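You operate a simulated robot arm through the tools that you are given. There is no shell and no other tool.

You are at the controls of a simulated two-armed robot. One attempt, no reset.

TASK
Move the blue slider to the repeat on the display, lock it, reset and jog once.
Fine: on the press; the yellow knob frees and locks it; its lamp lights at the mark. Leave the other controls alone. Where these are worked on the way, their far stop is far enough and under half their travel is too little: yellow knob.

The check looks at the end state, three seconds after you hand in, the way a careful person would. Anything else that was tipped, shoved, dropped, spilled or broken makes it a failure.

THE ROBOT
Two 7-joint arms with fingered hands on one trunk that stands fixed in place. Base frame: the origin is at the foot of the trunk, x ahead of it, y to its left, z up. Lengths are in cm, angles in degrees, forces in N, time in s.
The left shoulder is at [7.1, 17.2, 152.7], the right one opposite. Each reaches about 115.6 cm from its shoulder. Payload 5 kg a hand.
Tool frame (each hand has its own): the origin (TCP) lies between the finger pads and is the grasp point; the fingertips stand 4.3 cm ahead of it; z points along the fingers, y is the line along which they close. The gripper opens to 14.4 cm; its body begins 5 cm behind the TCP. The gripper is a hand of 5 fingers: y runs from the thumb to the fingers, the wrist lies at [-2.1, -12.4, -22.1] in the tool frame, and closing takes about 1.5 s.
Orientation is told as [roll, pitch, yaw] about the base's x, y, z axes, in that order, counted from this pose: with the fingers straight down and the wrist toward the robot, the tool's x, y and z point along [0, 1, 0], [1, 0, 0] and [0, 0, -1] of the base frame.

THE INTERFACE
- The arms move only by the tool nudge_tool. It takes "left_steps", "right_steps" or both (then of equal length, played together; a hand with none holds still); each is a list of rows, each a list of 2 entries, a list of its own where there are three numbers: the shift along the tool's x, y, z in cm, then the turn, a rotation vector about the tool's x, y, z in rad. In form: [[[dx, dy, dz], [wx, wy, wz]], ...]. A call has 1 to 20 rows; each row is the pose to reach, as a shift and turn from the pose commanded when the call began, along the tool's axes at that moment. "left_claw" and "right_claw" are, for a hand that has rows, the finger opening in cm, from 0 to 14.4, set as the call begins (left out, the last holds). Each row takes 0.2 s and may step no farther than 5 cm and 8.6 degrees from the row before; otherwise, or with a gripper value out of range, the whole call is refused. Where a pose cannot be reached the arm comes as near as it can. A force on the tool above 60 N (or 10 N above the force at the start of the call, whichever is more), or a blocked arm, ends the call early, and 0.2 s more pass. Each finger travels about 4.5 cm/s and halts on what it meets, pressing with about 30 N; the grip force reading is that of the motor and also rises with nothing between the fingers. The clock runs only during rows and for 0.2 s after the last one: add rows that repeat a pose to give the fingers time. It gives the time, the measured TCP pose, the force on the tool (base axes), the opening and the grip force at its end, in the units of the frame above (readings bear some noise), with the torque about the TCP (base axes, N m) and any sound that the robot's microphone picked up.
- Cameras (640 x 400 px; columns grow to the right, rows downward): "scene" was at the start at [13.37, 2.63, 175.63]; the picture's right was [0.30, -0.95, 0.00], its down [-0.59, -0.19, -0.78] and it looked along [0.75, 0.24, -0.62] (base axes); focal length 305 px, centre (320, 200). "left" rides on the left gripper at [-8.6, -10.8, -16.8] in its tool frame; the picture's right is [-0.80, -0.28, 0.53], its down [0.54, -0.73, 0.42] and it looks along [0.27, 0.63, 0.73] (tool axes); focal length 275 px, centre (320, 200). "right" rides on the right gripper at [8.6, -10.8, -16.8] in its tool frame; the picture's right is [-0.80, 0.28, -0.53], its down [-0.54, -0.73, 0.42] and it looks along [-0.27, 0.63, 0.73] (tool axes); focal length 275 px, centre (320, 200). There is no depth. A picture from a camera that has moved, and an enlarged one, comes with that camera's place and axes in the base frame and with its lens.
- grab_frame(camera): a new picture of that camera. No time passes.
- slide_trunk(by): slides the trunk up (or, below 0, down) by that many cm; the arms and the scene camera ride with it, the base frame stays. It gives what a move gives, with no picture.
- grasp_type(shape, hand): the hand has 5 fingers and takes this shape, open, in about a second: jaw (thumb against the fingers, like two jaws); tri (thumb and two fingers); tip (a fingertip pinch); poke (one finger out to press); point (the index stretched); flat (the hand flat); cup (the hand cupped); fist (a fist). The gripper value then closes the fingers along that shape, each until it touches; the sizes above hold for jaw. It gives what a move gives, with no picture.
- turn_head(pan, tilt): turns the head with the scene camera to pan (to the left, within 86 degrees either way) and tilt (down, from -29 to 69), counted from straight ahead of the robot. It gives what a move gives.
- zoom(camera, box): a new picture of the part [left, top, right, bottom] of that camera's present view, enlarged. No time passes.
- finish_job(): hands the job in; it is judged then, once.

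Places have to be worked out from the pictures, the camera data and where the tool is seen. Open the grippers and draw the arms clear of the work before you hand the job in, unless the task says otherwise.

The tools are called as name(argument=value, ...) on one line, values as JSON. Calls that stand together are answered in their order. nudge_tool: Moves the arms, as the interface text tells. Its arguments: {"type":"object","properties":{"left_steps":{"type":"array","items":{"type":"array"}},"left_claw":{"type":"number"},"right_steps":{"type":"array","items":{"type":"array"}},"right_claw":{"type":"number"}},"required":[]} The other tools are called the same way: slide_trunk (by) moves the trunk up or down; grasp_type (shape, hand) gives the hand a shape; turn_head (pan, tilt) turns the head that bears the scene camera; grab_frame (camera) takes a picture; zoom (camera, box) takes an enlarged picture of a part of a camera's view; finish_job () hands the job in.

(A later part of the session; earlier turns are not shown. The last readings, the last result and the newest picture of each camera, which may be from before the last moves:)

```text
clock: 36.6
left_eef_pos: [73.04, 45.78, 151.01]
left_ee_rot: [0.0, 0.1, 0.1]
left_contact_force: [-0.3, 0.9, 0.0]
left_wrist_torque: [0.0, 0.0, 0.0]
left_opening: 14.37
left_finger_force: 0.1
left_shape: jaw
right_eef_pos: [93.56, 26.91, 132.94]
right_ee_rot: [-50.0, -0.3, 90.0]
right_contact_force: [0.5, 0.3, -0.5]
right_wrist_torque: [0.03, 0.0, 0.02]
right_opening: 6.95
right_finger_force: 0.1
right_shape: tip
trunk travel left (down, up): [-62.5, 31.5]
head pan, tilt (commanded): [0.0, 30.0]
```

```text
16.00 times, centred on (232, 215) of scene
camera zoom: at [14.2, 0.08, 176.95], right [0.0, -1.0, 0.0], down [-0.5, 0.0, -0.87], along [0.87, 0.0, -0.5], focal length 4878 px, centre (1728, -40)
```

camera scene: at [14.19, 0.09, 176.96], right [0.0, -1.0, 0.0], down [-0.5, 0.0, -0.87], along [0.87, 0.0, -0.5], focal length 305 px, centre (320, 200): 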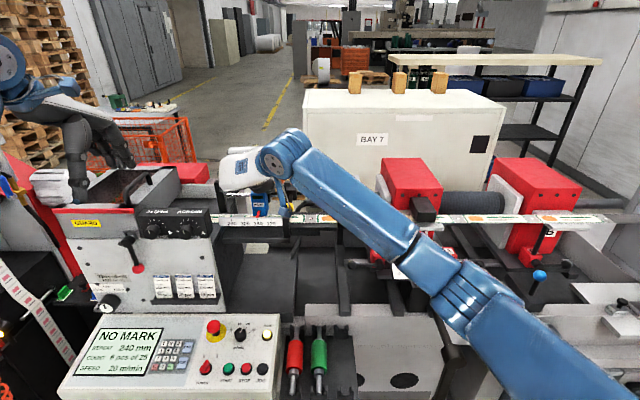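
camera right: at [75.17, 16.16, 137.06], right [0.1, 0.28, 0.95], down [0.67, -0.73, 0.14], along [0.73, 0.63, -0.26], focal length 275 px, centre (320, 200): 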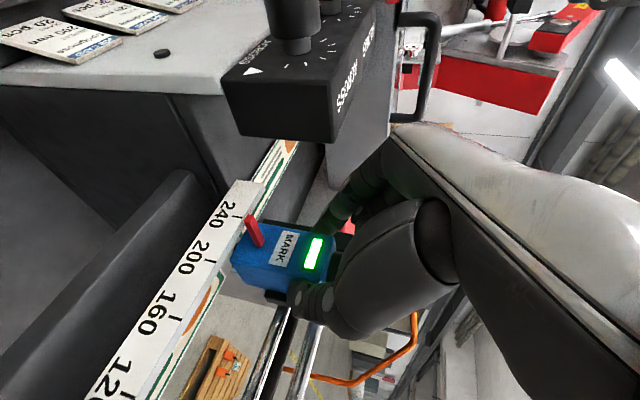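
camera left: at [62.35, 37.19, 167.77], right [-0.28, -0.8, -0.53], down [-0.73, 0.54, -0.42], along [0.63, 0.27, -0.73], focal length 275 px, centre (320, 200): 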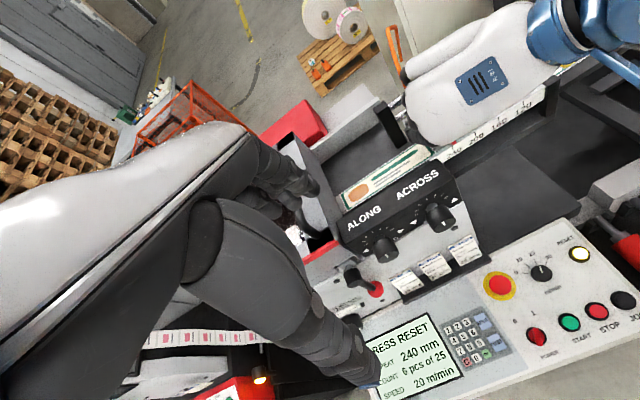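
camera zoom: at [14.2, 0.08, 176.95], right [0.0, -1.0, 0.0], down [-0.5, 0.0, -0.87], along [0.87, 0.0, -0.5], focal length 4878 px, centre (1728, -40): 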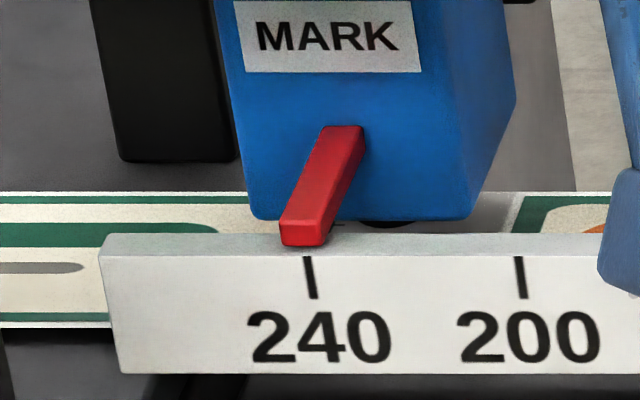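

The slider stayed put at 240 with the lamp lit. I'll back the open hand straight out along the fingers, then move it in front of the knob and level it.

nudge_tool(right_steps=[[[0, 0, -4.5], [0, 0, 0]], [[0, 0, -9], [0, 0, 0]], [[2.53, -3.54, -9.41], [0, -0.14, 0]], [[5.06, -7.08, -9.82], [0, -0.28, 0]], [[7.6, -10.62, -10.22], [0, -0.42, 0]], [[10.13, -14.16, -10.63], [0, -0.56, 0]], [[12.66, -17.7, -11.04], [0, -0.698, 0]], [[12.66, -17.7, -11.04], [0, -0.698, 0]]])

grab_frame(camera="scene")

grab_frame(camera="left")

```text
clock: 38.4
left_eef_pos: [72.96, 45.86, 150.95]
left_ee_rot: [0.0, 0.0, -0.1]
left_contact_force: [0.4, 0.2, -0.9]
left_wrist_torque: [-0.02, 0.0, 0.0]
left_opening: 14.34
left_finger_force: 0.1
left_shape: jaw
right_eef_pos: [76.83, 9.44, 130.15]
right_ee_rot: [-90.0, -0.1, 90.0]
right_contact_force: [-0.4, 0.1, -0.3]
right_wrist_torque: [0.0, 0.0, -0.06]
right_opening: 6.98
right_finger_force: 0.1
right_shape: tip
trunk travel left (down, up): [-62.5, 31.5]
head pan, tilt (commanded): [0.0, 30.0]
```

```text
taken
camera scene: at [14.2, 0.15, 176.96], right [0.0, -1.0, 0.0], down [-0.5, 0.0, -0.87], along [0.87, 0.0, -0.5], focal length 305 px, centre (320, 200)
```

scene: 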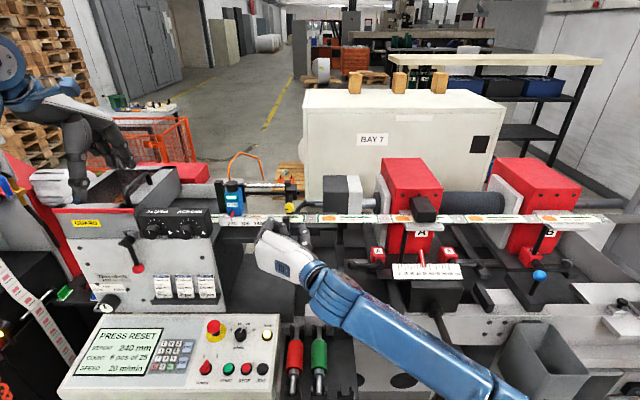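

```text
taken
camera left: at [62.2, 37.31, 167.81], right [-0.28, -0.8, -0.53], down [-0.73, 0.54, -0.42], along [0.63, 0.27, -0.73], focal length 275 px, centre (320, 200)
```

left: 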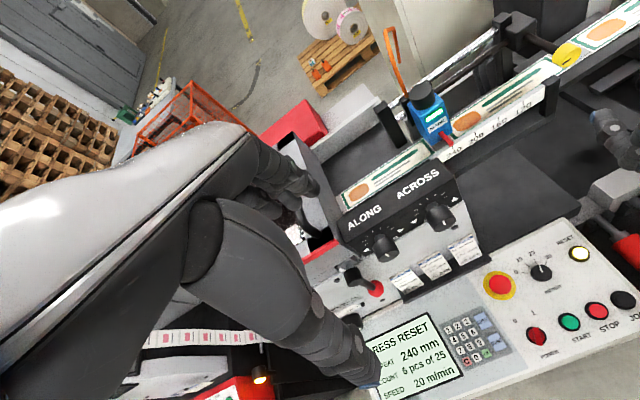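

The lamp is lit and the display asks for reset. Next I'll roll the hand 45° counter-clockwise with the pinch at 4.6 cm and move close in front of the knob, checking before engaging.

nudge_tool(right_steps=[[[0, 0, 0], [0, 0, -0.131]], [[0, 0, 0], [0, 0, -0.262]], [[0, 0, 0], [0, 0, -0.393]], [[0, -0.1, 1], [0, 0, -0.524]], [[0, -0.1, 3], [0, 0, -0.655]], [[0, -0.1, 5], [0, 0, -0.785]], [[0, -0.1, 5], [0, 0, -0.785]]], right_claw=4.6)

grab_frame(camera="right")

zoom(camera="left", box=[448, 0, 640, 120])

```text
clock: 40.0
left_eef_pos: [73.09, 45.84, 151.02]
left_ee_rot: [0.0, 0.0, 0.0]
left_contact_force: [0.6, -0.1, -1.0]
left_wrist_torque: [-0.01, -0.02, 0.01]
left_opening: 14.35
left_finger_force: 0.0
left_shape: jaw
right_eef_pos: [82.01, 9.23, 130.26]
right_ee_rot: [-90.0, 44.8, 90.0]
right_contact_force: [0.7, 0.5, -0.4]
right_wrist_torque: [-0.03, -0.02, -0.01]
right_opening: 4.67
right_finger_force: 0.0
right_shape: tip
trunk travel left (down, up): [-62.5, 31.5]
head pan, tilt (commanded): [0.0, 30.0]
```

```text
taken
camera right: at [65.09, -4.4, 131.9], right [-0.53, 0.76, 0.36], down [0.42, -0.13, 0.9], along [0.73, 0.63, -0.25], focal length 275 px, centre (320, 200)
```

right: 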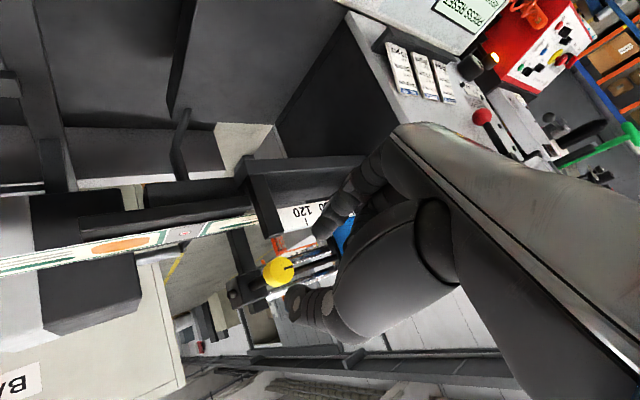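

```text
3.33 times, centred on (544, 60) of left
camera zoom: at [62.18, 37.18, 167.85], right [-0.28, -0.8, -0.53], down [-0.73, 0.54, -0.42], along [0.63, 0.27, -0.73], focal length 918 px, centre (-427, 667)
```

zoom: 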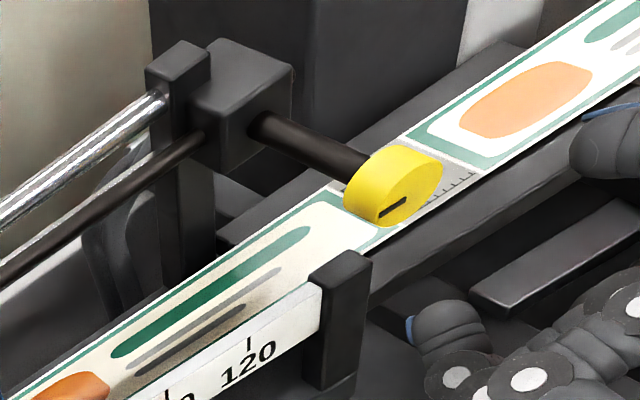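

The pinch centre seems offset about 0.4 cm from the tool's z-axis, which explains the earlier side force; I'll compensate for that. Moving in around the knob now.

nudge_tool(right_steps=[[[-0.3, 0.15, 2], [0, 0, 0]], [[-0.3, 0.15, 4], [0, 0, 0]], [[-0.3, 0.15, 5.4], [0, 0, 0]], [[-0.3, 0.15, 5.4], [0, 0, 0]]])

zoom(camera="right", box=[224, 210, 384, 310])

zoom(camera="left", box=[448, 0, 640, 120])

```text
clock: 41.0
left_eef_pos: [73.05, 45.72, 150.97]
left_ee_rot: [-0.1, 0.0, 0.0]
left_contact_force: [-0.3, -0.2, 0.2]
left_wrist_torque: [-0.01, 0.02, -0.01]
left_opening: 14.37
left_finger_force: 0.1
left_shape: jaw
right_eef_pos: [87.05, 9.7, 130.36]
right_ee_rot: [-90.0, 44.7, 90.1]
right_contact_force: [0.0, 0.0, 0.5]
right_wrist_torque: [-0.02, 0.0, 0.02]
right_opening: 4.7
right_finger_force: 0.1
right_shape: tip
trunk travel left (down, up): [-62.5, 31.5]
head pan, tilt (commanded): [0.0, 30.0]
```

```text
4.00 times, centred on (304, 260) of right
camera zoom: at [70.29, -4.04, 131.91], right [-0.53, 0.76, 0.37], down [0.42, -0.13, 0.9], along [0.73, 0.63, -0.25], focal length 1101 px, centre (384, -40)
```

zoom: 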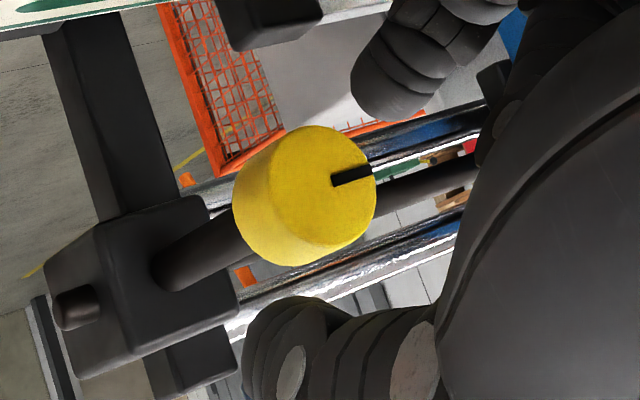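

```text
3.33 times, centred on (544, 60) of left
camera zoom: at [62.21, 37.23, 167.82], right [-0.28, -0.8, -0.53], down [-0.73, 0.54, -0.42], along [0.63, 0.27, -0.73], focal length 918 px, centre (-427, 667)
```

zoom: 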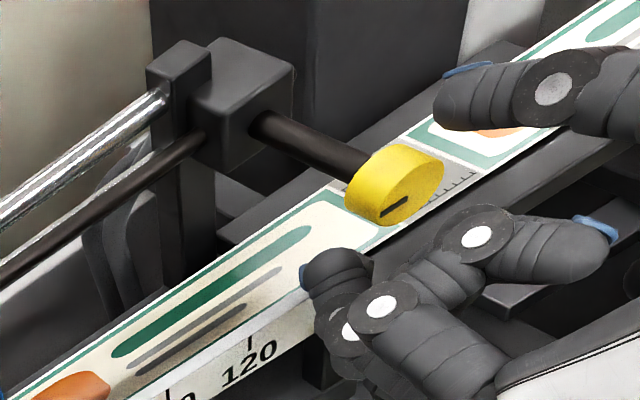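

The knob sits between index and thumb with clearance on both sides. I'll go 0.35 cm further forward and close.

nudge_tool(right_steps=[[[0, 0, 0.35], [0, 0, 0]], [[0, 0, 0.35], [0, 0, 0]], [[0, 0, 0.35], [0, 0, 0]], [[0, 0, 0.35], [0, 0, 0]], [[0, 0, 0.35], [0, 0, 0]], [[0, 0, 0.35], [0, 0, 0]]], right_claw=0)

zoom(camera="right", box=[224, 210, 384, 310])

zoom(camera="left", box=[448, 0, 640, 120])

```text
clock: 42.4
left_eef_pos: [73.1, 45.74, 150.85]
left_ee_rot: [0.0, -0.1, -0.1]
left_contact_force: [-0.7, 0.3, 0.3]
left_wrist_torque: [0.01, 0.03, 0.02]
left_opening: 14.36
left_finger_force: 0.1
left_shape: jaw
right_eef_pos: [87.62, 9.68, 130.32]
right_ee_rot: [-89.9, 44.7, 90.0]
right_contact_force: [4.0, 2.5, 1.8]
right_wrist_torque: [0.01, -0.07, 0.09]
right_opening: 2.01
right_finger_force: 30.1
right_shape: tip
trunk travel left (down, up): [-62.5, 31.5]
head pan, tilt (commanded): [0.0, 30.0]
```

```text
4.00 times, centred on (304, 260) of right
camera zoom: at [70.76, -4.12, 131.88], right [-0.53, 0.76, 0.37], down [0.42, -0.13, 0.9], along [0.73, 0.63, -0.25], focal length 1101 px, centre (384, -40)
```

zoom: 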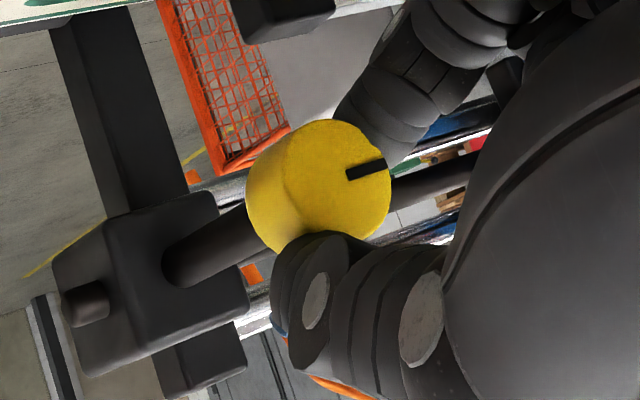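

```text
3.33 times, centred on (544, 60) of left
camera zoom: at [62.26, 37.25, 167.8], right [-0.28, -0.8, -0.53], down [-0.73, 0.54, -0.42], along [0.63, 0.27, -0.73], focal length 918 px, centre (-427, 667)
```

zoom: 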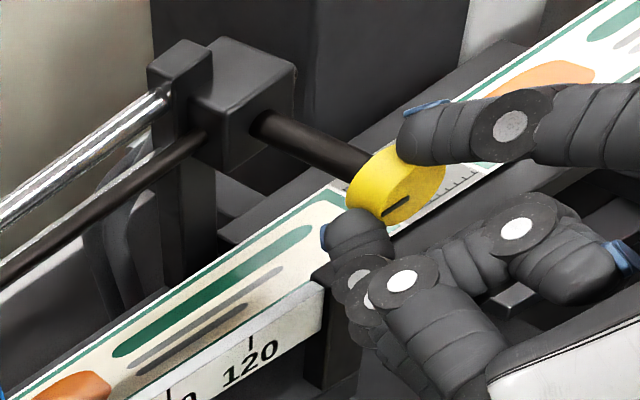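

Gripped at opening 2.0. I'll turn clockwise (locking) 48° first, compensating for the pinch offset, and check the forces.

nudge_tool(right_steps=[[[0.003, -0.048, 0], [0, 0, 0.12]], [[0.011, -0.095, 0], [0, 0, 0.24]], [[0.026, -0.141, 0], [0, 0, 0.36]], [[0.045, -0.185, 0], [0, 0, 0.48]], [[0.07, -0.226, 0], [0, 0, 0.6]], [[0.1, -0.264, 0], [0, 0, 0.72]], [[0.133, -0.298, 0], [0, 0, 0.84]], [[0.133, -0.298, 0], [0, 0, 0.84]]])

zoom(camera="right", box=[224, 210, 384, 310])

```text
clock: 44.2
left_eef_pos: [73.08, 45.65, 150.95]
left_ee_rot: [0.0, 0.0, 0.0]
left_contact_force: [0.1, 0.4, -0.2]
left_wrist_torque: [-0.02, 0.0, -0.01]
left_opening: 14.36
left_finger_force: 0.1
left_shape: jaw
right_eef_pos: [87.69, 9.2, 130.49]
right_ee_rot: [-89.9, -3.5, 90.0]
right_contact_force: [-5.5, -1.8, -3.4]
right_wrist_torque: [-0.02, 0.16, -0.09]
right_opening: 2.05
right_finger_force: 29.9
right_shape: tip
trunk travel left (down, up): [-62.5, 31.5]
head pan, tilt (commanded): [0.0, 30.0]
```

```text
4.00 times, centred on (304, 260) of right
camera zoom: at [70.79, -1.14, 121.31], right [-0.53, 0.24, 0.81], down [0.42, -0.76, 0.5], along [0.73, 0.61, 0.3], focal length 1101 px, centre (384, -40)
```

zoom: 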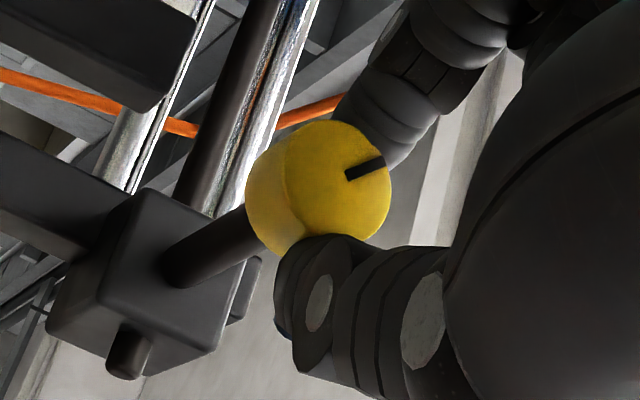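

The knob followed with little force. Continuing another 48° clockwise.

nudge_tool(right_steps=[[[0.003, -0.048, 0], [0, 0, 0.12]], [[0.011, -0.095, 0], [0, 0, 0.24]], [[0.026, -0.141, 0], [0, 0, 0.36]], [[0.045, -0.185, 0], [0, 0, 0.48]], [[0.07, -0.226, 0], [0, 0, 0.6]], [[0.1, -0.264, 0], [0, 0, 0.72]], [[0.133, -0.298, 0], [0, 0, 0.84]], [[0.133, -0.298, 0], [0, 0, 0.84]]])

zoom(camera="right", box=[224, 210, 384, 310])

zoom(camera="left", box=[448, 0, 640, 120])

```text
clock: 46.0
left_eef_pos: [73.02, 45.69, 150.99]
left_ee_rot: [0.0, -0.1, -0.1]
left_contact_force: [0.0, -1.4, 1.0]
left_wrist_torque: [0.02, -0.01, -0.01]
left_opening: 14.35
left_finger_force: 0.0
left_shape: jaw
right_eef_pos: [87.74, 8.74, 130.44]
right_ee_rot: [-89.9, -51.6, 90.0]
right_contact_force: [-4.8, -4.9, -3.3]
right_wrist_torque: [-0.05, 0.14, -0.18]
right_opening: 2.01
right_finger_force: 29.9
right_shape: tip
trunk travel left (down, up): [-62.5, 31.5]
head pan, tilt (commanded): [0.0, 30.0]
```

```text
4.00 times, centred on (304, 260) of right
camera zoom: at [70.82, 8.77, 116.47], right [-0.53, -0.45, 0.72], down [0.42, -0.88, -0.23], along [0.73, 0.18, 0.66], focal length 1101 px, centre (384, -40)
```

zoom: 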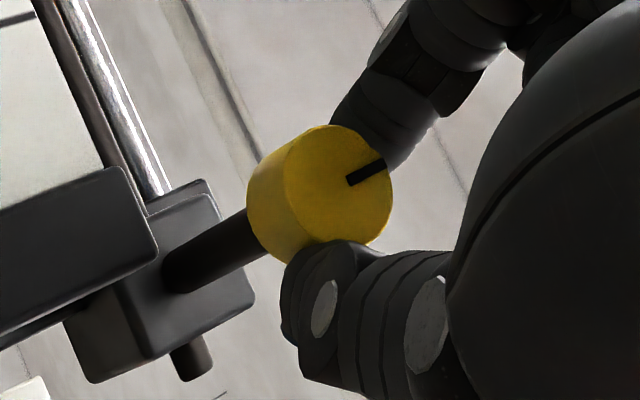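

```text
3.33 times, centred on (544, 60) of left
camera zoom: at [62.19, 37.04, 167.88], right [-0.28, -0.8, -0.53], down [-0.73, 0.54, -0.42], along [0.63, 0.27, -0.73], focal length 918 px, centre (-427, 667)
```

zoom: 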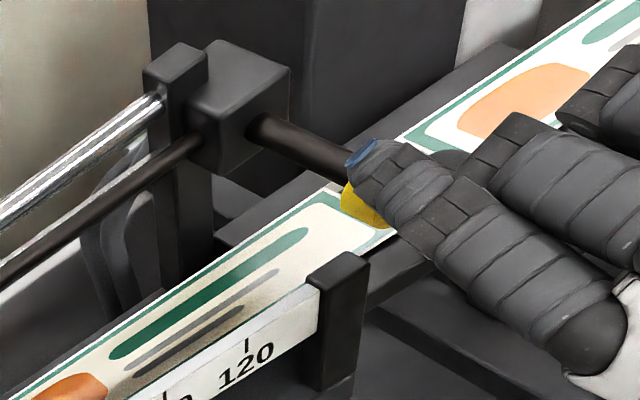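

The mark points straight up again, as at the start. I'll nudge ~8° more to make sure it is against the locked stop.

nudge_tool(right_steps=[[[0.005, -0.03, 0], [0, 0, 0.08]], [[0.01, -0.06, 0], [0, 0, 0.15]], [[0.01, -0.06, 0], [0, 0, 0.15]]])

zoom(camera="right", box=[224, 210, 384, 310])

```text
clock: 47.0
left_eef_pos: [72.71, 46.24, 150.92]
left_ee_rot: [-0.1, -0.1, 0.2]
left_contact_force: [-0.6, -0.4, -0.3]
left_wrist_torque: [0.01, -0.01, -0.01]
left_opening: 14.39
left_finger_force: 0.0
left_shape: jaw
right_eef_pos: [88.46, 5.81, 128.99]
right_ee_rot: [-91.3, -56.3, 89.7]
right_contact_force: [-0.5, -1.7, -0.1]
right_wrist_torque: [0.05, 0.04, -0.12]
right_opening: 1.84
right_finger_force: 30.1
right_shape: tip
trunk travel left (down, up): [-62.5, 31.5]
head pan, tilt (commanded): [0.0, 30.0]
stopped in row 3 (right hand): the arm was blocked; the commanded pose is now the measured one
```

```text
4.00 times, centred on (304, 260) of right
camera zoom: at [71.8, 7.32, 115.08], right [-0.55, -0.49, 0.67], down [0.41, -0.86, -0.3], along [0.73, 0.11, 0.68], focal length 1101 px, centre (384, -40)
```

zoom: 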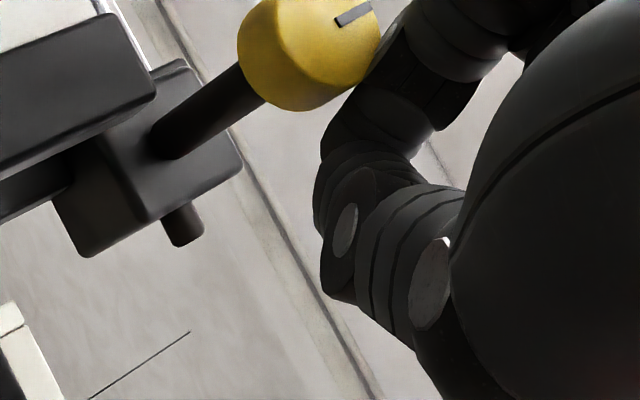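

The arm reported being blocked and the pinch slipped off to the right of the knob. I'll look carefully before any further move.

grab_frame(camera="scene")

grab_frame(camera="right")

grab_frame(camera="left")

```text
taken
camera scene: at [13.96, 0.37, 176.98], right [0.0, -1.0, 0.0], down [-0.5, 0.0, -0.87], along [0.87, 0.0, -0.5], focal length 305 px, centre (320, 200)
```

scene: 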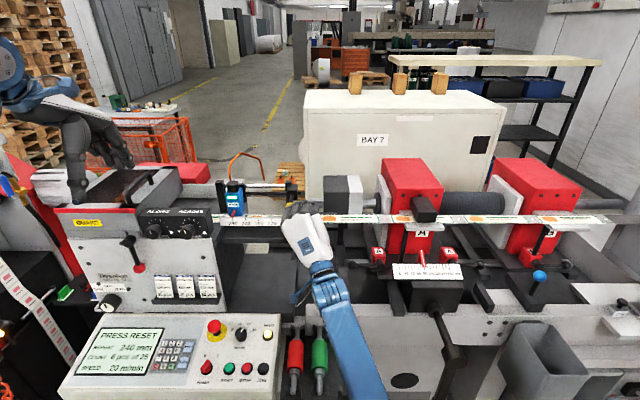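

```text
taken
camera right: at [71.8, 7.32, 115.08], right [-0.55, -0.49, 0.67], down [0.41, -0.86, -0.3], along [0.73, 0.11, 0.68], focal length 275 px, centre (320, 200)
```

right: 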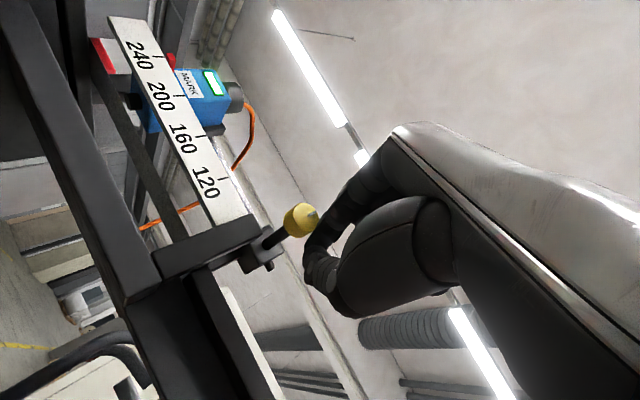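

```text
taken
camera left: at [61.89, 37.69, 167.85], right [-0.28, -0.8, -0.53], down [-0.73, 0.54, -0.42], along [0.63, 0.27, -0.73], focal length 275 px, centre (320, 200)
```

left: 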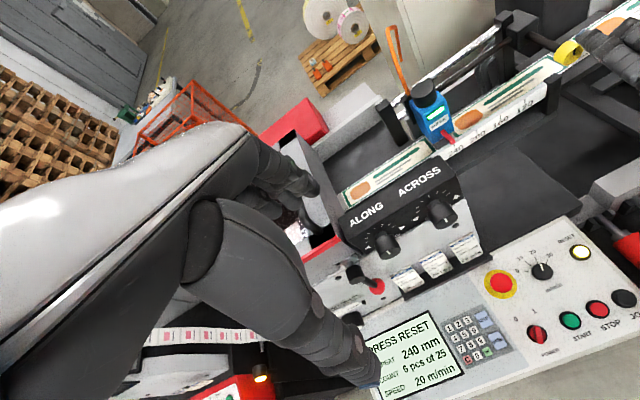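

The knob squeezed out of the pinch once it hit its stop; its mark is straight up, so it looks locked, and the lamp is still lit. I'll move the hand slightly right, away from the knob, then straight back.

nudge_tool(right_steps=[[[-0.41, -0.28, -0.3], [0, 0, 0]], [[-0.6, -0.4, -3], [0, 0, 0]], [[-0.6, -0.4, -7], [0, 0, 0]], [[-0.6, -0.4, -11], [0, 0, -0.1]], [[-0.6, -0.4, -14], [0, 0, -0.2]], [[-0.6, -0.4, -14], [0, 0, -0.3]]])

zoom(camera="scene", box=[200, 160, 360, 260])

zoom(camera="left", box=[400, 0, 640, 150])

zoom(camera="scene", box=[210, 195, 274, 235])

```text
clock: 48.4
left_eef_pos: [73.1, 45.78, 150.94]
left_ee_rot: [0.0, 0.0, 0.0]
left_contact_force: [-0.2, 0.6, -0.3]
left_wrist_torque: [0.02, -0.02, -0.04]
left_opening: 14.38
left_finger_force: 0.0
left_shape: jaw
right_eef_pos: [74.66, 5.35, 128.58]
right_ee_rot: [-90.5, -39.5, 89.0]
right_contact_force: [0.2, -0.1, -0.8]
right_wrist_torque: [0.0, 0.0, 0.04]
right_opening: 1.84
right_finger_force: 30.4
right_shape: tip
trunk travel left (down, up): [-62.5, 31.5]
head pan, tilt (commanded): [0.0, 30.0]
```

```text
4.00 times, centred on (280, 210) of scene
camera zoom: at [14.29, -0.03, 176.95], right [0.0, -1.0, 0.0], down [-0.5, 0.0, -0.87], along [0.87, 0.0, -0.5], focal length 1220 px, centre (480, 160)
```

zoom: 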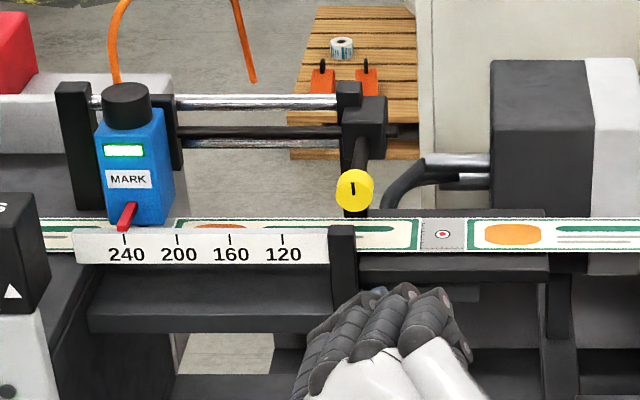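

```text
2.67 times, centred on (520, 75) of left
camera zoom: at [62.22, 37.25, 167.81], right [-0.28, -0.8, -0.53], down [-0.73, 0.54, -0.42], along [0.63, 0.27, -0.73], focal length 734 px, centre (-213, 533)
```

zoom: 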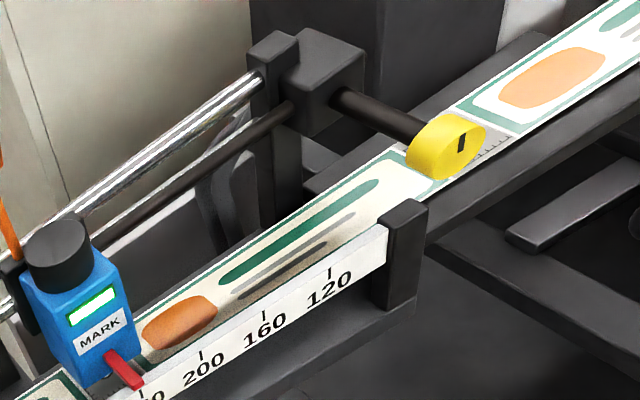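

```text
10.00 times, centred on (242, 215) of scene
camera zoom: at [14.29, -0.03, 176.95], right [0.0, -1.0, 0.0], down [-0.5, 0.0, -0.87], along [0.87, 0.0, -0.5], focal length 3049 px, centre (1100, 50)
```

zoom: 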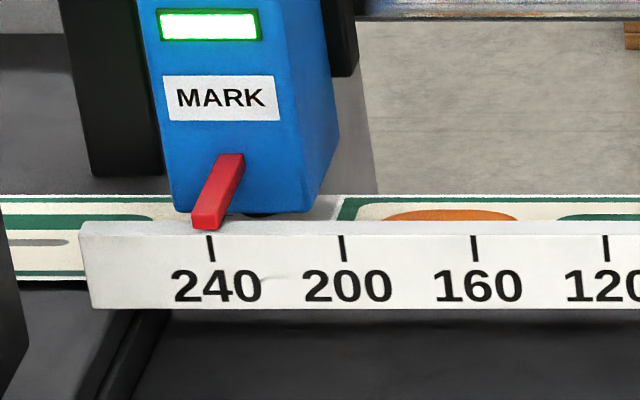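

zoom(camera="scene", box=[272, 195, 304, 215])

zoom(camera="left", box=[532, 30, 596, 70])

zoom(camera="scene", box=[50, 300, 290, 400])

```text
16.00 times, centred on (288, 205) of scene
camera zoom: at [14.29, -0.03, 176.95], right [0.0, -1.0, 0.0], down [-0.5, 0.0, -0.87], along [0.87, 0.0, -0.5], focal length 4878 px, centre (832, 120)
```

zoom: 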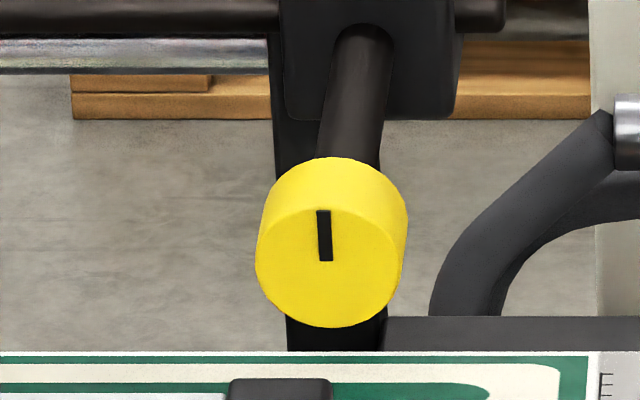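

```text
10.00 times, centred on (564, 50) of left
camera zoom: at [62.22, 37.25, 167.81], right [-0.28, -0.8, -0.53], down [-0.73, 0.54, -0.42], along [0.63, 0.27, -0.73], focal length 2753 px, centre (-2120, 1700)
```

zoom: 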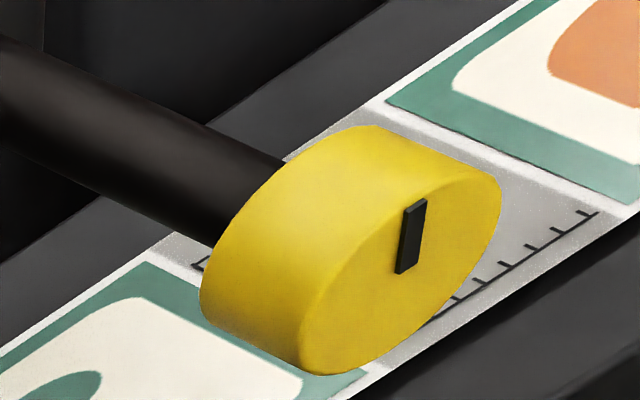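

```text
2.67 times, centred on (170, 350) of scene
camera zoom: at [14.29, -0.03, 176.95], right [0.0, -1.0, 0.0], down [-0.5, 0.0, -0.87], along [0.87, 0.0, -0.5], focal length 813 px, centre (720, -200)
```

zoom: 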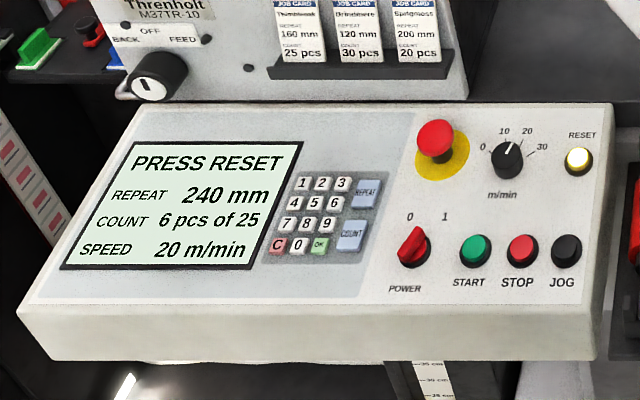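

The slider is locked at 240 (mark vertical as at the start, lamp lit) and the display asks PRESS RESET. I'll bring the right hand away from the knob, undo the roll and turn the fingers down for pressing the buttons.

nudge_tool(right_steps=[[[0.45, 1.2, -1], [0, 0, -0.138]], [[0.9, 2.4, -2], [0, 0, -0.276]], [[1.35, 3.6, -3], [0, 0, -0.414]], [[1.8, 4.8, -4], [0, 0, -0.552]], [[2.27, 5.9, -4], [0, 0, -0.69]], [[2.27, 5.9, -4], [0, 0, -0.69]]], right_claw=3)

nudge_tool(right_steps=[[[0, 0, 0], [0.0806, 0.0806, 0.0806]], [[0, 0, 0], [0.1612, 0.1612, 0.1612]], [[0, 0, 0], [0.2418, 0.2418, 0.2418]], [[0, 0, 0], [0.3224, 0.3224, 0.3224]], [[0, 0, 0], [0.403, 0.403, 0.403]], [[0, 0, 0], [0.4836, 0.4836, 0.4836]], [[0, 0, 0], [0.5642, 0.5642, 0.5642]], [[0, 0, 0], [0.6448, 0.6448, 0.6448]], [[0, 0, 0], [0.7254, 0.7254, 0.7254]], [[0, 0, 0], [0.806, 0.806, 0.806]], [[0, 0, 0], [0.8866, 0.8866, 0.8866]], [[0, 0, 0], [0.9672, 0.9672, 0.9672]], [[0, 0, 0], [1.0478, 1.0478, 1.0478]], [[0, 0, 0], [1.1284, 1.1284, 1.1284]], [[0, 0, 0], [1.209, 1.209, 1.209]], [[0, 0, 0], [1.209, 1.209, 1.209]]])

grasp_type(hand="right", shape="poke")

grab_frame(camera="right")

grab_frame(camera="scene")

grab_frame(camera="left")

```text
clock: 49.8
left_eef_pos: [72.94, 45.9, 151.01]
left_ee_rot: [0.0, 0.0, 0.1]
left_contact_force: [-0.6, 0.2, 0.2]
left_wrist_torque: [0.0, 0.03, -0.02]
left_opening: 14.37
left_finger_force: 0.1
left_shape: jaw
right_eef_pos: [70.84, 11.59, 130.79]
right_ee_rot: [-90.5, 0.2, 88.8]
right_contact_force: [-0.1, -0.5, -0.4]
right_wrist_torque: [-0.01, 0.0, 0.03]
right_opening: 2.99
right_finger_force: 0.1
right_shape: tip
trunk travel left (down, up): [-62.5, 31.5]
head pan, tilt (commanded): [0.0, 30.0]
```

```text
clock: 51.6
left_eef_pos: [72.94, 45.75, 150.95]
left_ee_rot: [0.1, 0.0, 0.0]
left_contact_force: [0.0, 1.1, 0.4]
left_wrist_torque: [0.05, 0.0, -0.03]
left_opening: 14.34
left_finger_force: 0.1
left_shape: jaw
right_eef_pos: [72.66, 3.17, 125.03]
right_ee_rot: [-49.8, -13.1, 39.0]
right_contact_force: [0.5, 0.0, 0.0]
right_wrist_torque: [-0.02, 0.0, -0.02]
right_opening: 2.98
right_finger_force: 0.0
right_shape: tip
trunk travel left (down, up): [-62.5, 31.5]
head pan, tilt (commanded): [0.0, 30.0]
stopped in row 9 (right hand): the arm was blocked; the commanded pose is now the measured one
```

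```text
clock: 52.5
left_eef_pos: [72.93, 45.91, 151.02]
left_ee_rot: [0.0, 0.0, 0.1]
left_contact_force: [0.6, 0.5, 0.0]
left_wrist_torque: [-0.01, 0.0, 0.01]
left_opening: 14.37
left_finger_force: 0.1
left_shape: jaw
right_eef_pos: [72.5, 3.35, 124.98]
right_ee_rot: [-49.7, -13.3, 39.1]
right_contact_force: [-0.3, 1.2, -0.5]
right_wrist_torque: [0.0, -0.01, 0.01]
right_opening: 0.0
right_finger_force: 0.1
right_shape: poke
trunk travel left (down, up): [-62.5, 31.5]
head pan, tilt (commanded): [0.0, 30.0]
```

```text
taken
camera right: at [51.95, 10.2, 126.68], right [0.11, -0.05, 0.99], down [-0.15, -0.99, -0.03], along [0.98, -0.14, -0.12], focal length 275 px, centre (320, 200)
```

right: 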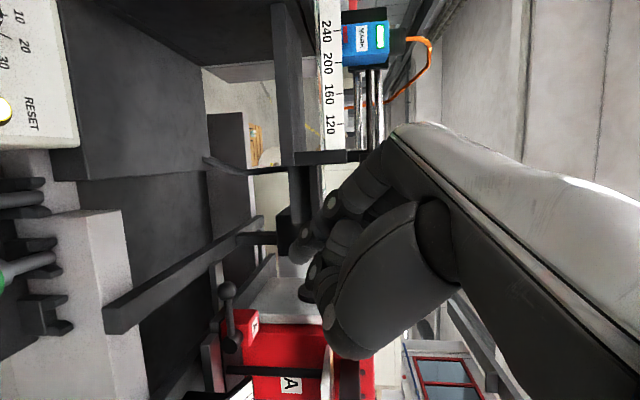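

```text
taken
camera scene: at [14.19, 0.08, 176.96], right [0.0, -1.0, 0.0], down [-0.5, 0.0, -0.87], along [0.87, 0.0, -0.5], focal length 305 px, centre (320, 200)
```

scene: 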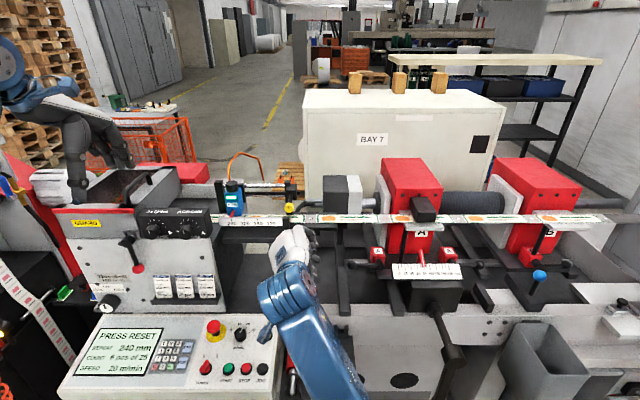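

```text
taken
camera left: at [62.13, 37.35, 167.82], right [-0.28, -0.8, -0.53], down [-0.73, 0.54, -0.42], along [0.63, 0.27, -0.73], focal length 275 px, centre (320, 200)
```

left: 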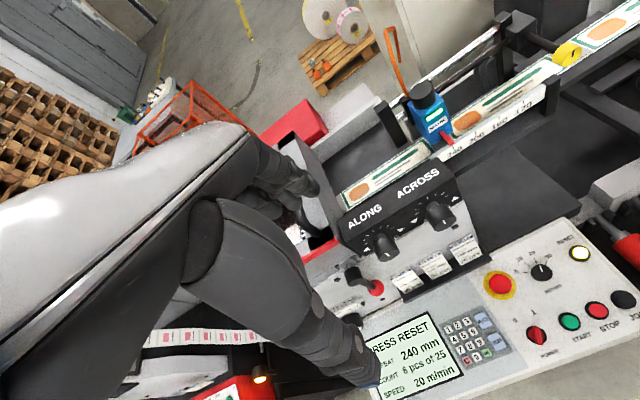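

There was no contact; the arm ran into a joint limit with the hand that close in. I'll move the hand to the roomier spot near (80, −8, 138), where the turn worked before, and finish turning the fingers straight down there.

nudge_tool(right_steps=[[[-4.65, 0.43, 0.48], [0, 0, 0]], [[-9.3, 0.86, 0.96], [0, 0, 0]], [[-13.95, 1.29, 1.44], [0, 0, 0]], [[-18.6, 1.72, 1.92], [0, 0, 0]], [[-18.6, 1.72, 1.92], [0.0625, 0.0938, 0.067]], [[-18.6, 1.72, 1.92], [0.125, 0.1875, 0.134]], [[-18.6, 1.72, 1.92], [0.1875, 0.2813, 0.201]], [[-18.6, 1.72, 1.92], [0.25, 0.375, 0.268]], [[-18.6, 1.72, 1.92], [0.3125, 0.4688, 0.335]], [[-18.6, 1.72, 1.92], [0.375, 0.5625, 0.402]], [[-18.6, 1.72, 1.92], [0.4375, 0.6563, 0.469]], [[-18.6, 1.72, 1.92], [0.5, 0.75, 0.536]], [[-18.6, 1.72, 1.92], [0.5, 0.75, 0.536]]])

grab_frame(camera="scene")

grab_frame(camera="right")

```text
clock: 55.4
left_eef_pos: [72.89, 45.92, 150.99]
left_ee_rot: [0.1, 0.0, 0.0]
left_contact_force: [0.6, 0.2, -0.4]
left_wrist_torque: [-0.03, 0.02, 0.0]
left_opening: 14.38
left_finger_force: 0.0
left_shape: jaw
right_eef_pos: [80.54, -9.85, 137.7]
right_ee_rot: [-1.4, 0.1, -1.3]
right_contact_force: [0.8, 0.0, 0.5]
right_wrist_torque: [-0.01, 0.02, -0.03]
right_opening: 0.02
right_finger_force: 0.2
right_shape: poke
trunk travel left (down, up): [-62.5, 31.5]
head pan, tilt (commanded): [0.0, 30.0]
```

```text
taken
camera scene: at [14.18, 0.11, 176.96], right [0.0, -1.0, 0.0], down [-0.5, 0.0, -0.87], along [0.87, 0.0, -0.5], focal length 305 px, centre (320, 200)
```

scene: 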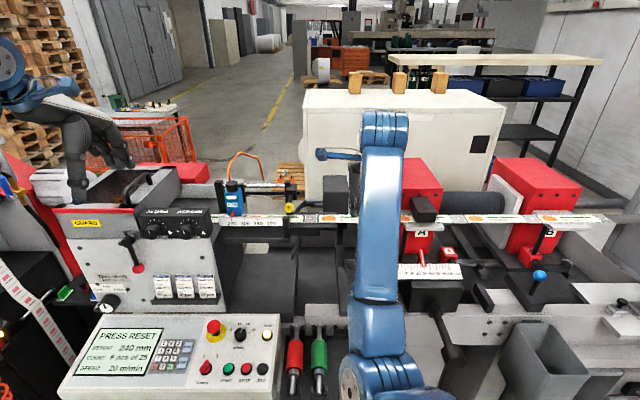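

```text
taken
camera right: at [69.64, -0.67, 154.22], right [0.27, -0.79, 0.55], down [-0.74, -0.54, -0.41], along [0.62, -0.3, -0.73], focal length 275 px, centre (320, 200)
```

right: 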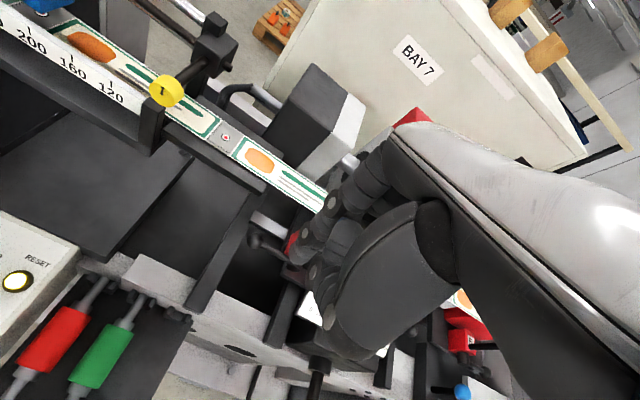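

The right hand is now fingers-down and clear. The left arm is in a comfortable posture for the panel, so I'll press the buttons with the left index. I'll set the poke shape on the left hand where it is and look.

grasp_type(hand="left", shape="poke")

grab_frame(camera="left")

turn_head(pan=12, tilt=42)

grab_frame(camera="scene")

```text
clock: 56.2
left_eef_pos: [73.13, 45.85, 150.86]
left_ee_rot: [-0.1, 0.1, 0.0]
left_contact_force: [-0.1, -1.1, 0.1]
left_wrist_torque: [0.03, 0.0, -0.01]
left_opening: 0.0
left_finger_force: 0.1
left_shape: poke
right_eef_pos: [80.37, -10.15, 137.87]
right_ee_rot: [-1.0, -0.1, -1.4]
right_contact_force: [1.1, -0.4, -0.3]
right_wrist_torque: [-0.01, 0.02, -0.01]
right_opening: 0.0
right_finger_force: 0.1
right_shape: poke
trunk travel left (down, up): [-62.5, 31.5]
head pan, tilt (commanded): [0.0, 30.0]
```

```text
taken
camera left: at [62.17, 37.31, 167.82], right [-0.28, -0.8, -0.53], down [-0.73, 0.54, -0.42], along [0.63, 0.27, -0.73], focal length 275 px, centre (320, 200)
```

left: 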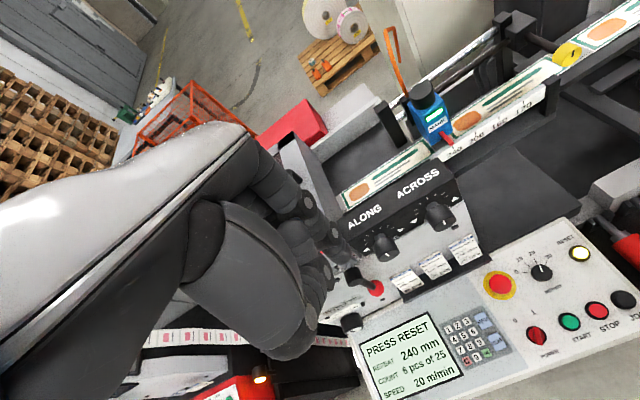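

```text
clock: 57.0
left_eef_pos: [73.06, 45.9, 150.97]
left_ee_rot: [0.1, 0.0, 0.1]
left_contact_force: [0.0, 0.6, 0.3]
left_wrist_torque: [-0.05, -0.01, 0.02]
left_opening: 0.03
left_finger_force: 0.1
left_shape: poke
right_eef_pos: [80.57, -10.11, 137.83]
right_ee_rot: [-1.1, -0.1, -1.4]
right_contact_force: [0.3, 0.6, 0.8]
right_wrist_torque: [-0.04, -0.03, -0.04]
right_opening: 0.0
right_finger_force: 0.0
right_shape: poke
trunk travel left (down, up): [-62.5, 31.5]
head pan, tilt (commanded): [12.0, 42.0]
```

```text
taken
camera scene: at [13.37, 1.78, 175.13], right [0.21, -0.98, 0.0], down [-0.65, -0.14, -0.74], along [0.73, 0.15, -0.67], focal length 305 px, centre (320, 200)
```

scene: 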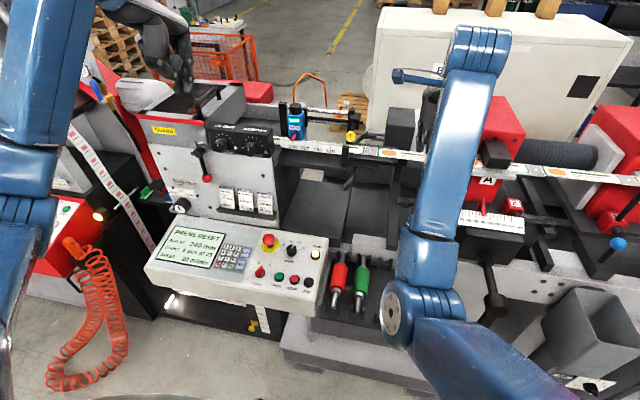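

zoom(camera="left", box=[200, 140, 440, 290])

zoom(camera="left", box=[200, 220, 400, 345])

zoom(camera="scene", box=[120, 20, 220, 120])

zoom(camera="scene", box=[200, 220, 340, 320])

```text
2.67 times, centred on (320, 215) of left
camera zoom: at [62.17, 37.31, 167.81], right [-0.28, -0.8, -0.53], down [-0.73, 0.54, -0.42], along [0.63, 0.27, -0.73], focal length 734 px, centre (320, 160)
```

zoom: 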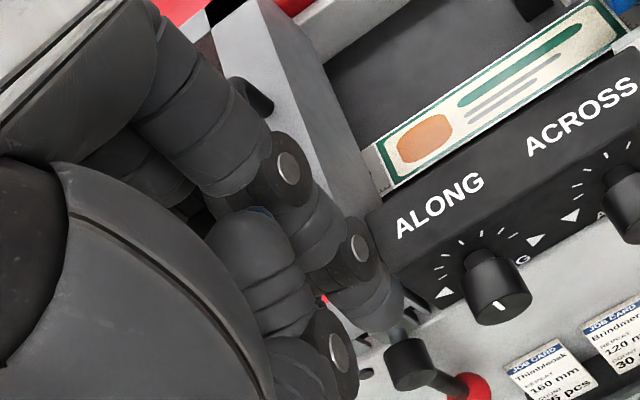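

```text
3.20 times, centred on (300, 282) of left
camera zoom: at [62.17, 37.31, 167.81], right [-0.28, -0.8, -0.53], down [-0.73, 0.54, -0.42], along [0.63, 0.27, -0.73], focal length 881 px, centre (384, -64)
```

zoom: 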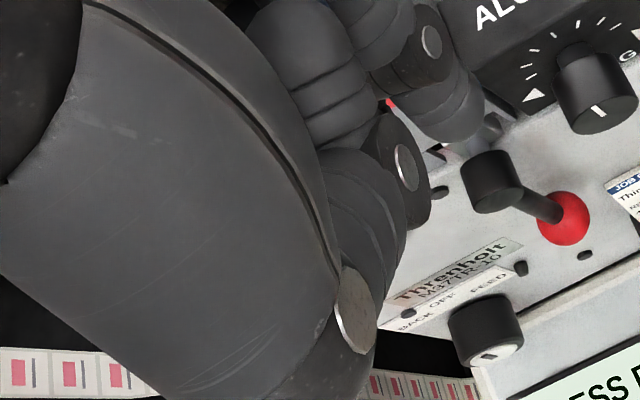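

```text
4.00 times, centred on (170, 70) of scene
camera zoom: at [13.37, 1.78, 175.13], right [0.21, -0.98, 0.0], down [-0.65, -0.14, -0.74], along [0.73, 0.15, -0.67], focal length 1220 px, centre (920, 720)
```

zoom: 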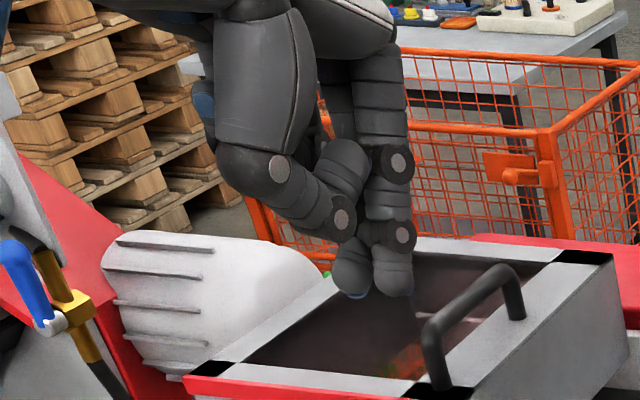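

```text
4.00 times, centred on (270, 270) of scene
camera zoom: at [13.37, 1.78, 175.13], right [0.21, -0.98, 0.0], down [-0.65, -0.14, -0.74], along [0.73, 0.15, -0.67], focal length 1220 px, centre (520, -80)
```

zoom: 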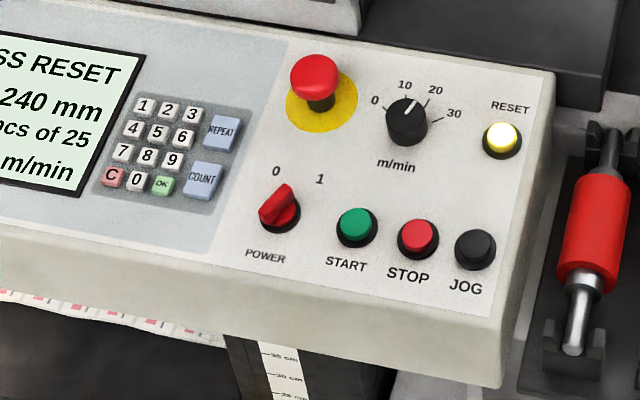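

In poke the left index tip leads, about 5 cm below the TCP, with the thumb tucked behind and above it. I'll carry the left hand across at height to above RESET (≈74.5, 16, 95.4) and descend partway.

nudge_tool(left_steps=[[[-4.9, 0.2, 0], [0, 0, 0]], [[-9.8, 0.4, 0], [0, 0, 0]], [[-14.7, 0.6, 0], [0, 0, 0]], [[-19.6, 0.8, 0], [0, 0, 0]], [[-24.5, 1.0, 0], [0, 0, 0]], [[-29.35, 1.05, 0], [0, 0, 0]], [[-29.35, 1.05, 4.8], [0, 0, 0]], [[-29.35, 1.05, 9.6], [0, 0, 0]], [[-29.35, 1.05, 14.4], [0, 0, 0]], [[-29.35, 1.05, 19.2], [0, 0, 0]], [[-29.35, 1.05, 24], [0, 0, 0]], [[-29.35, 1.05, 24], [0, 0, 0]]])

grab_frame(camera="left")

grab_frame(camera="scene")

```text
clock: 59.6
left_eef_pos: [73.82, 16.52, 127.18]
left_ee_rot: [0.0, -0.1, 0.2]
left_contact_force: [-0.5, 0.2, -0.1]
left_wrist_torque: [0.03, 0.0, 0.0]
left_opening: 0.0
left_finger_force: 0.2
left_shape: poke
right_eef_pos: [80.44, -10.08, 137.86]
right_ee_rot: [-1.0, -0.2, -1.3]
right_contact_force: [0.4, -0.1, -0.2]
right_wrist_torque: [0.02, -0.02, 0.02]
right_opening: 0.0
right_finger_force: 0.1
right_shape: poke
trunk travel left (down, up): [-62.5, 31.5]
head pan, tilt (commanded): [12.0, 42.0]
```

```text
taken
camera left: at [63.14, 8.05, 143.9], right [-0.28, -0.8, -0.53], down [-0.73, 0.54, -0.42], along [0.63, 0.27, -0.73], focal length 275 px, centre (320, 200)
```

left: 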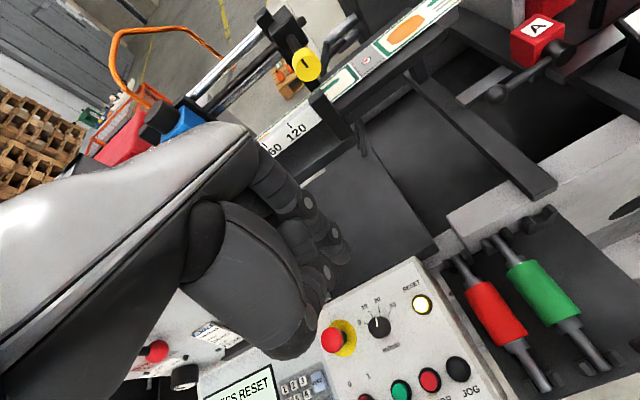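

```text
taken
camera scene: at [13.32, 1.71, 175.13], right [0.21, -0.98, 0.0], down [-0.65, -0.14, -0.74], along [0.73, 0.15, -0.67], focal length 305 px, centre (320, 200)
```

scene: 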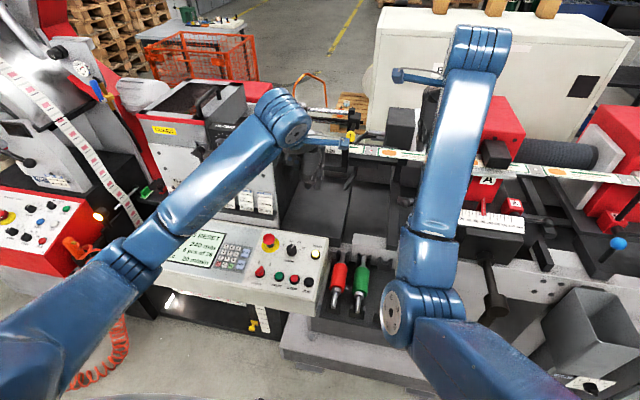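

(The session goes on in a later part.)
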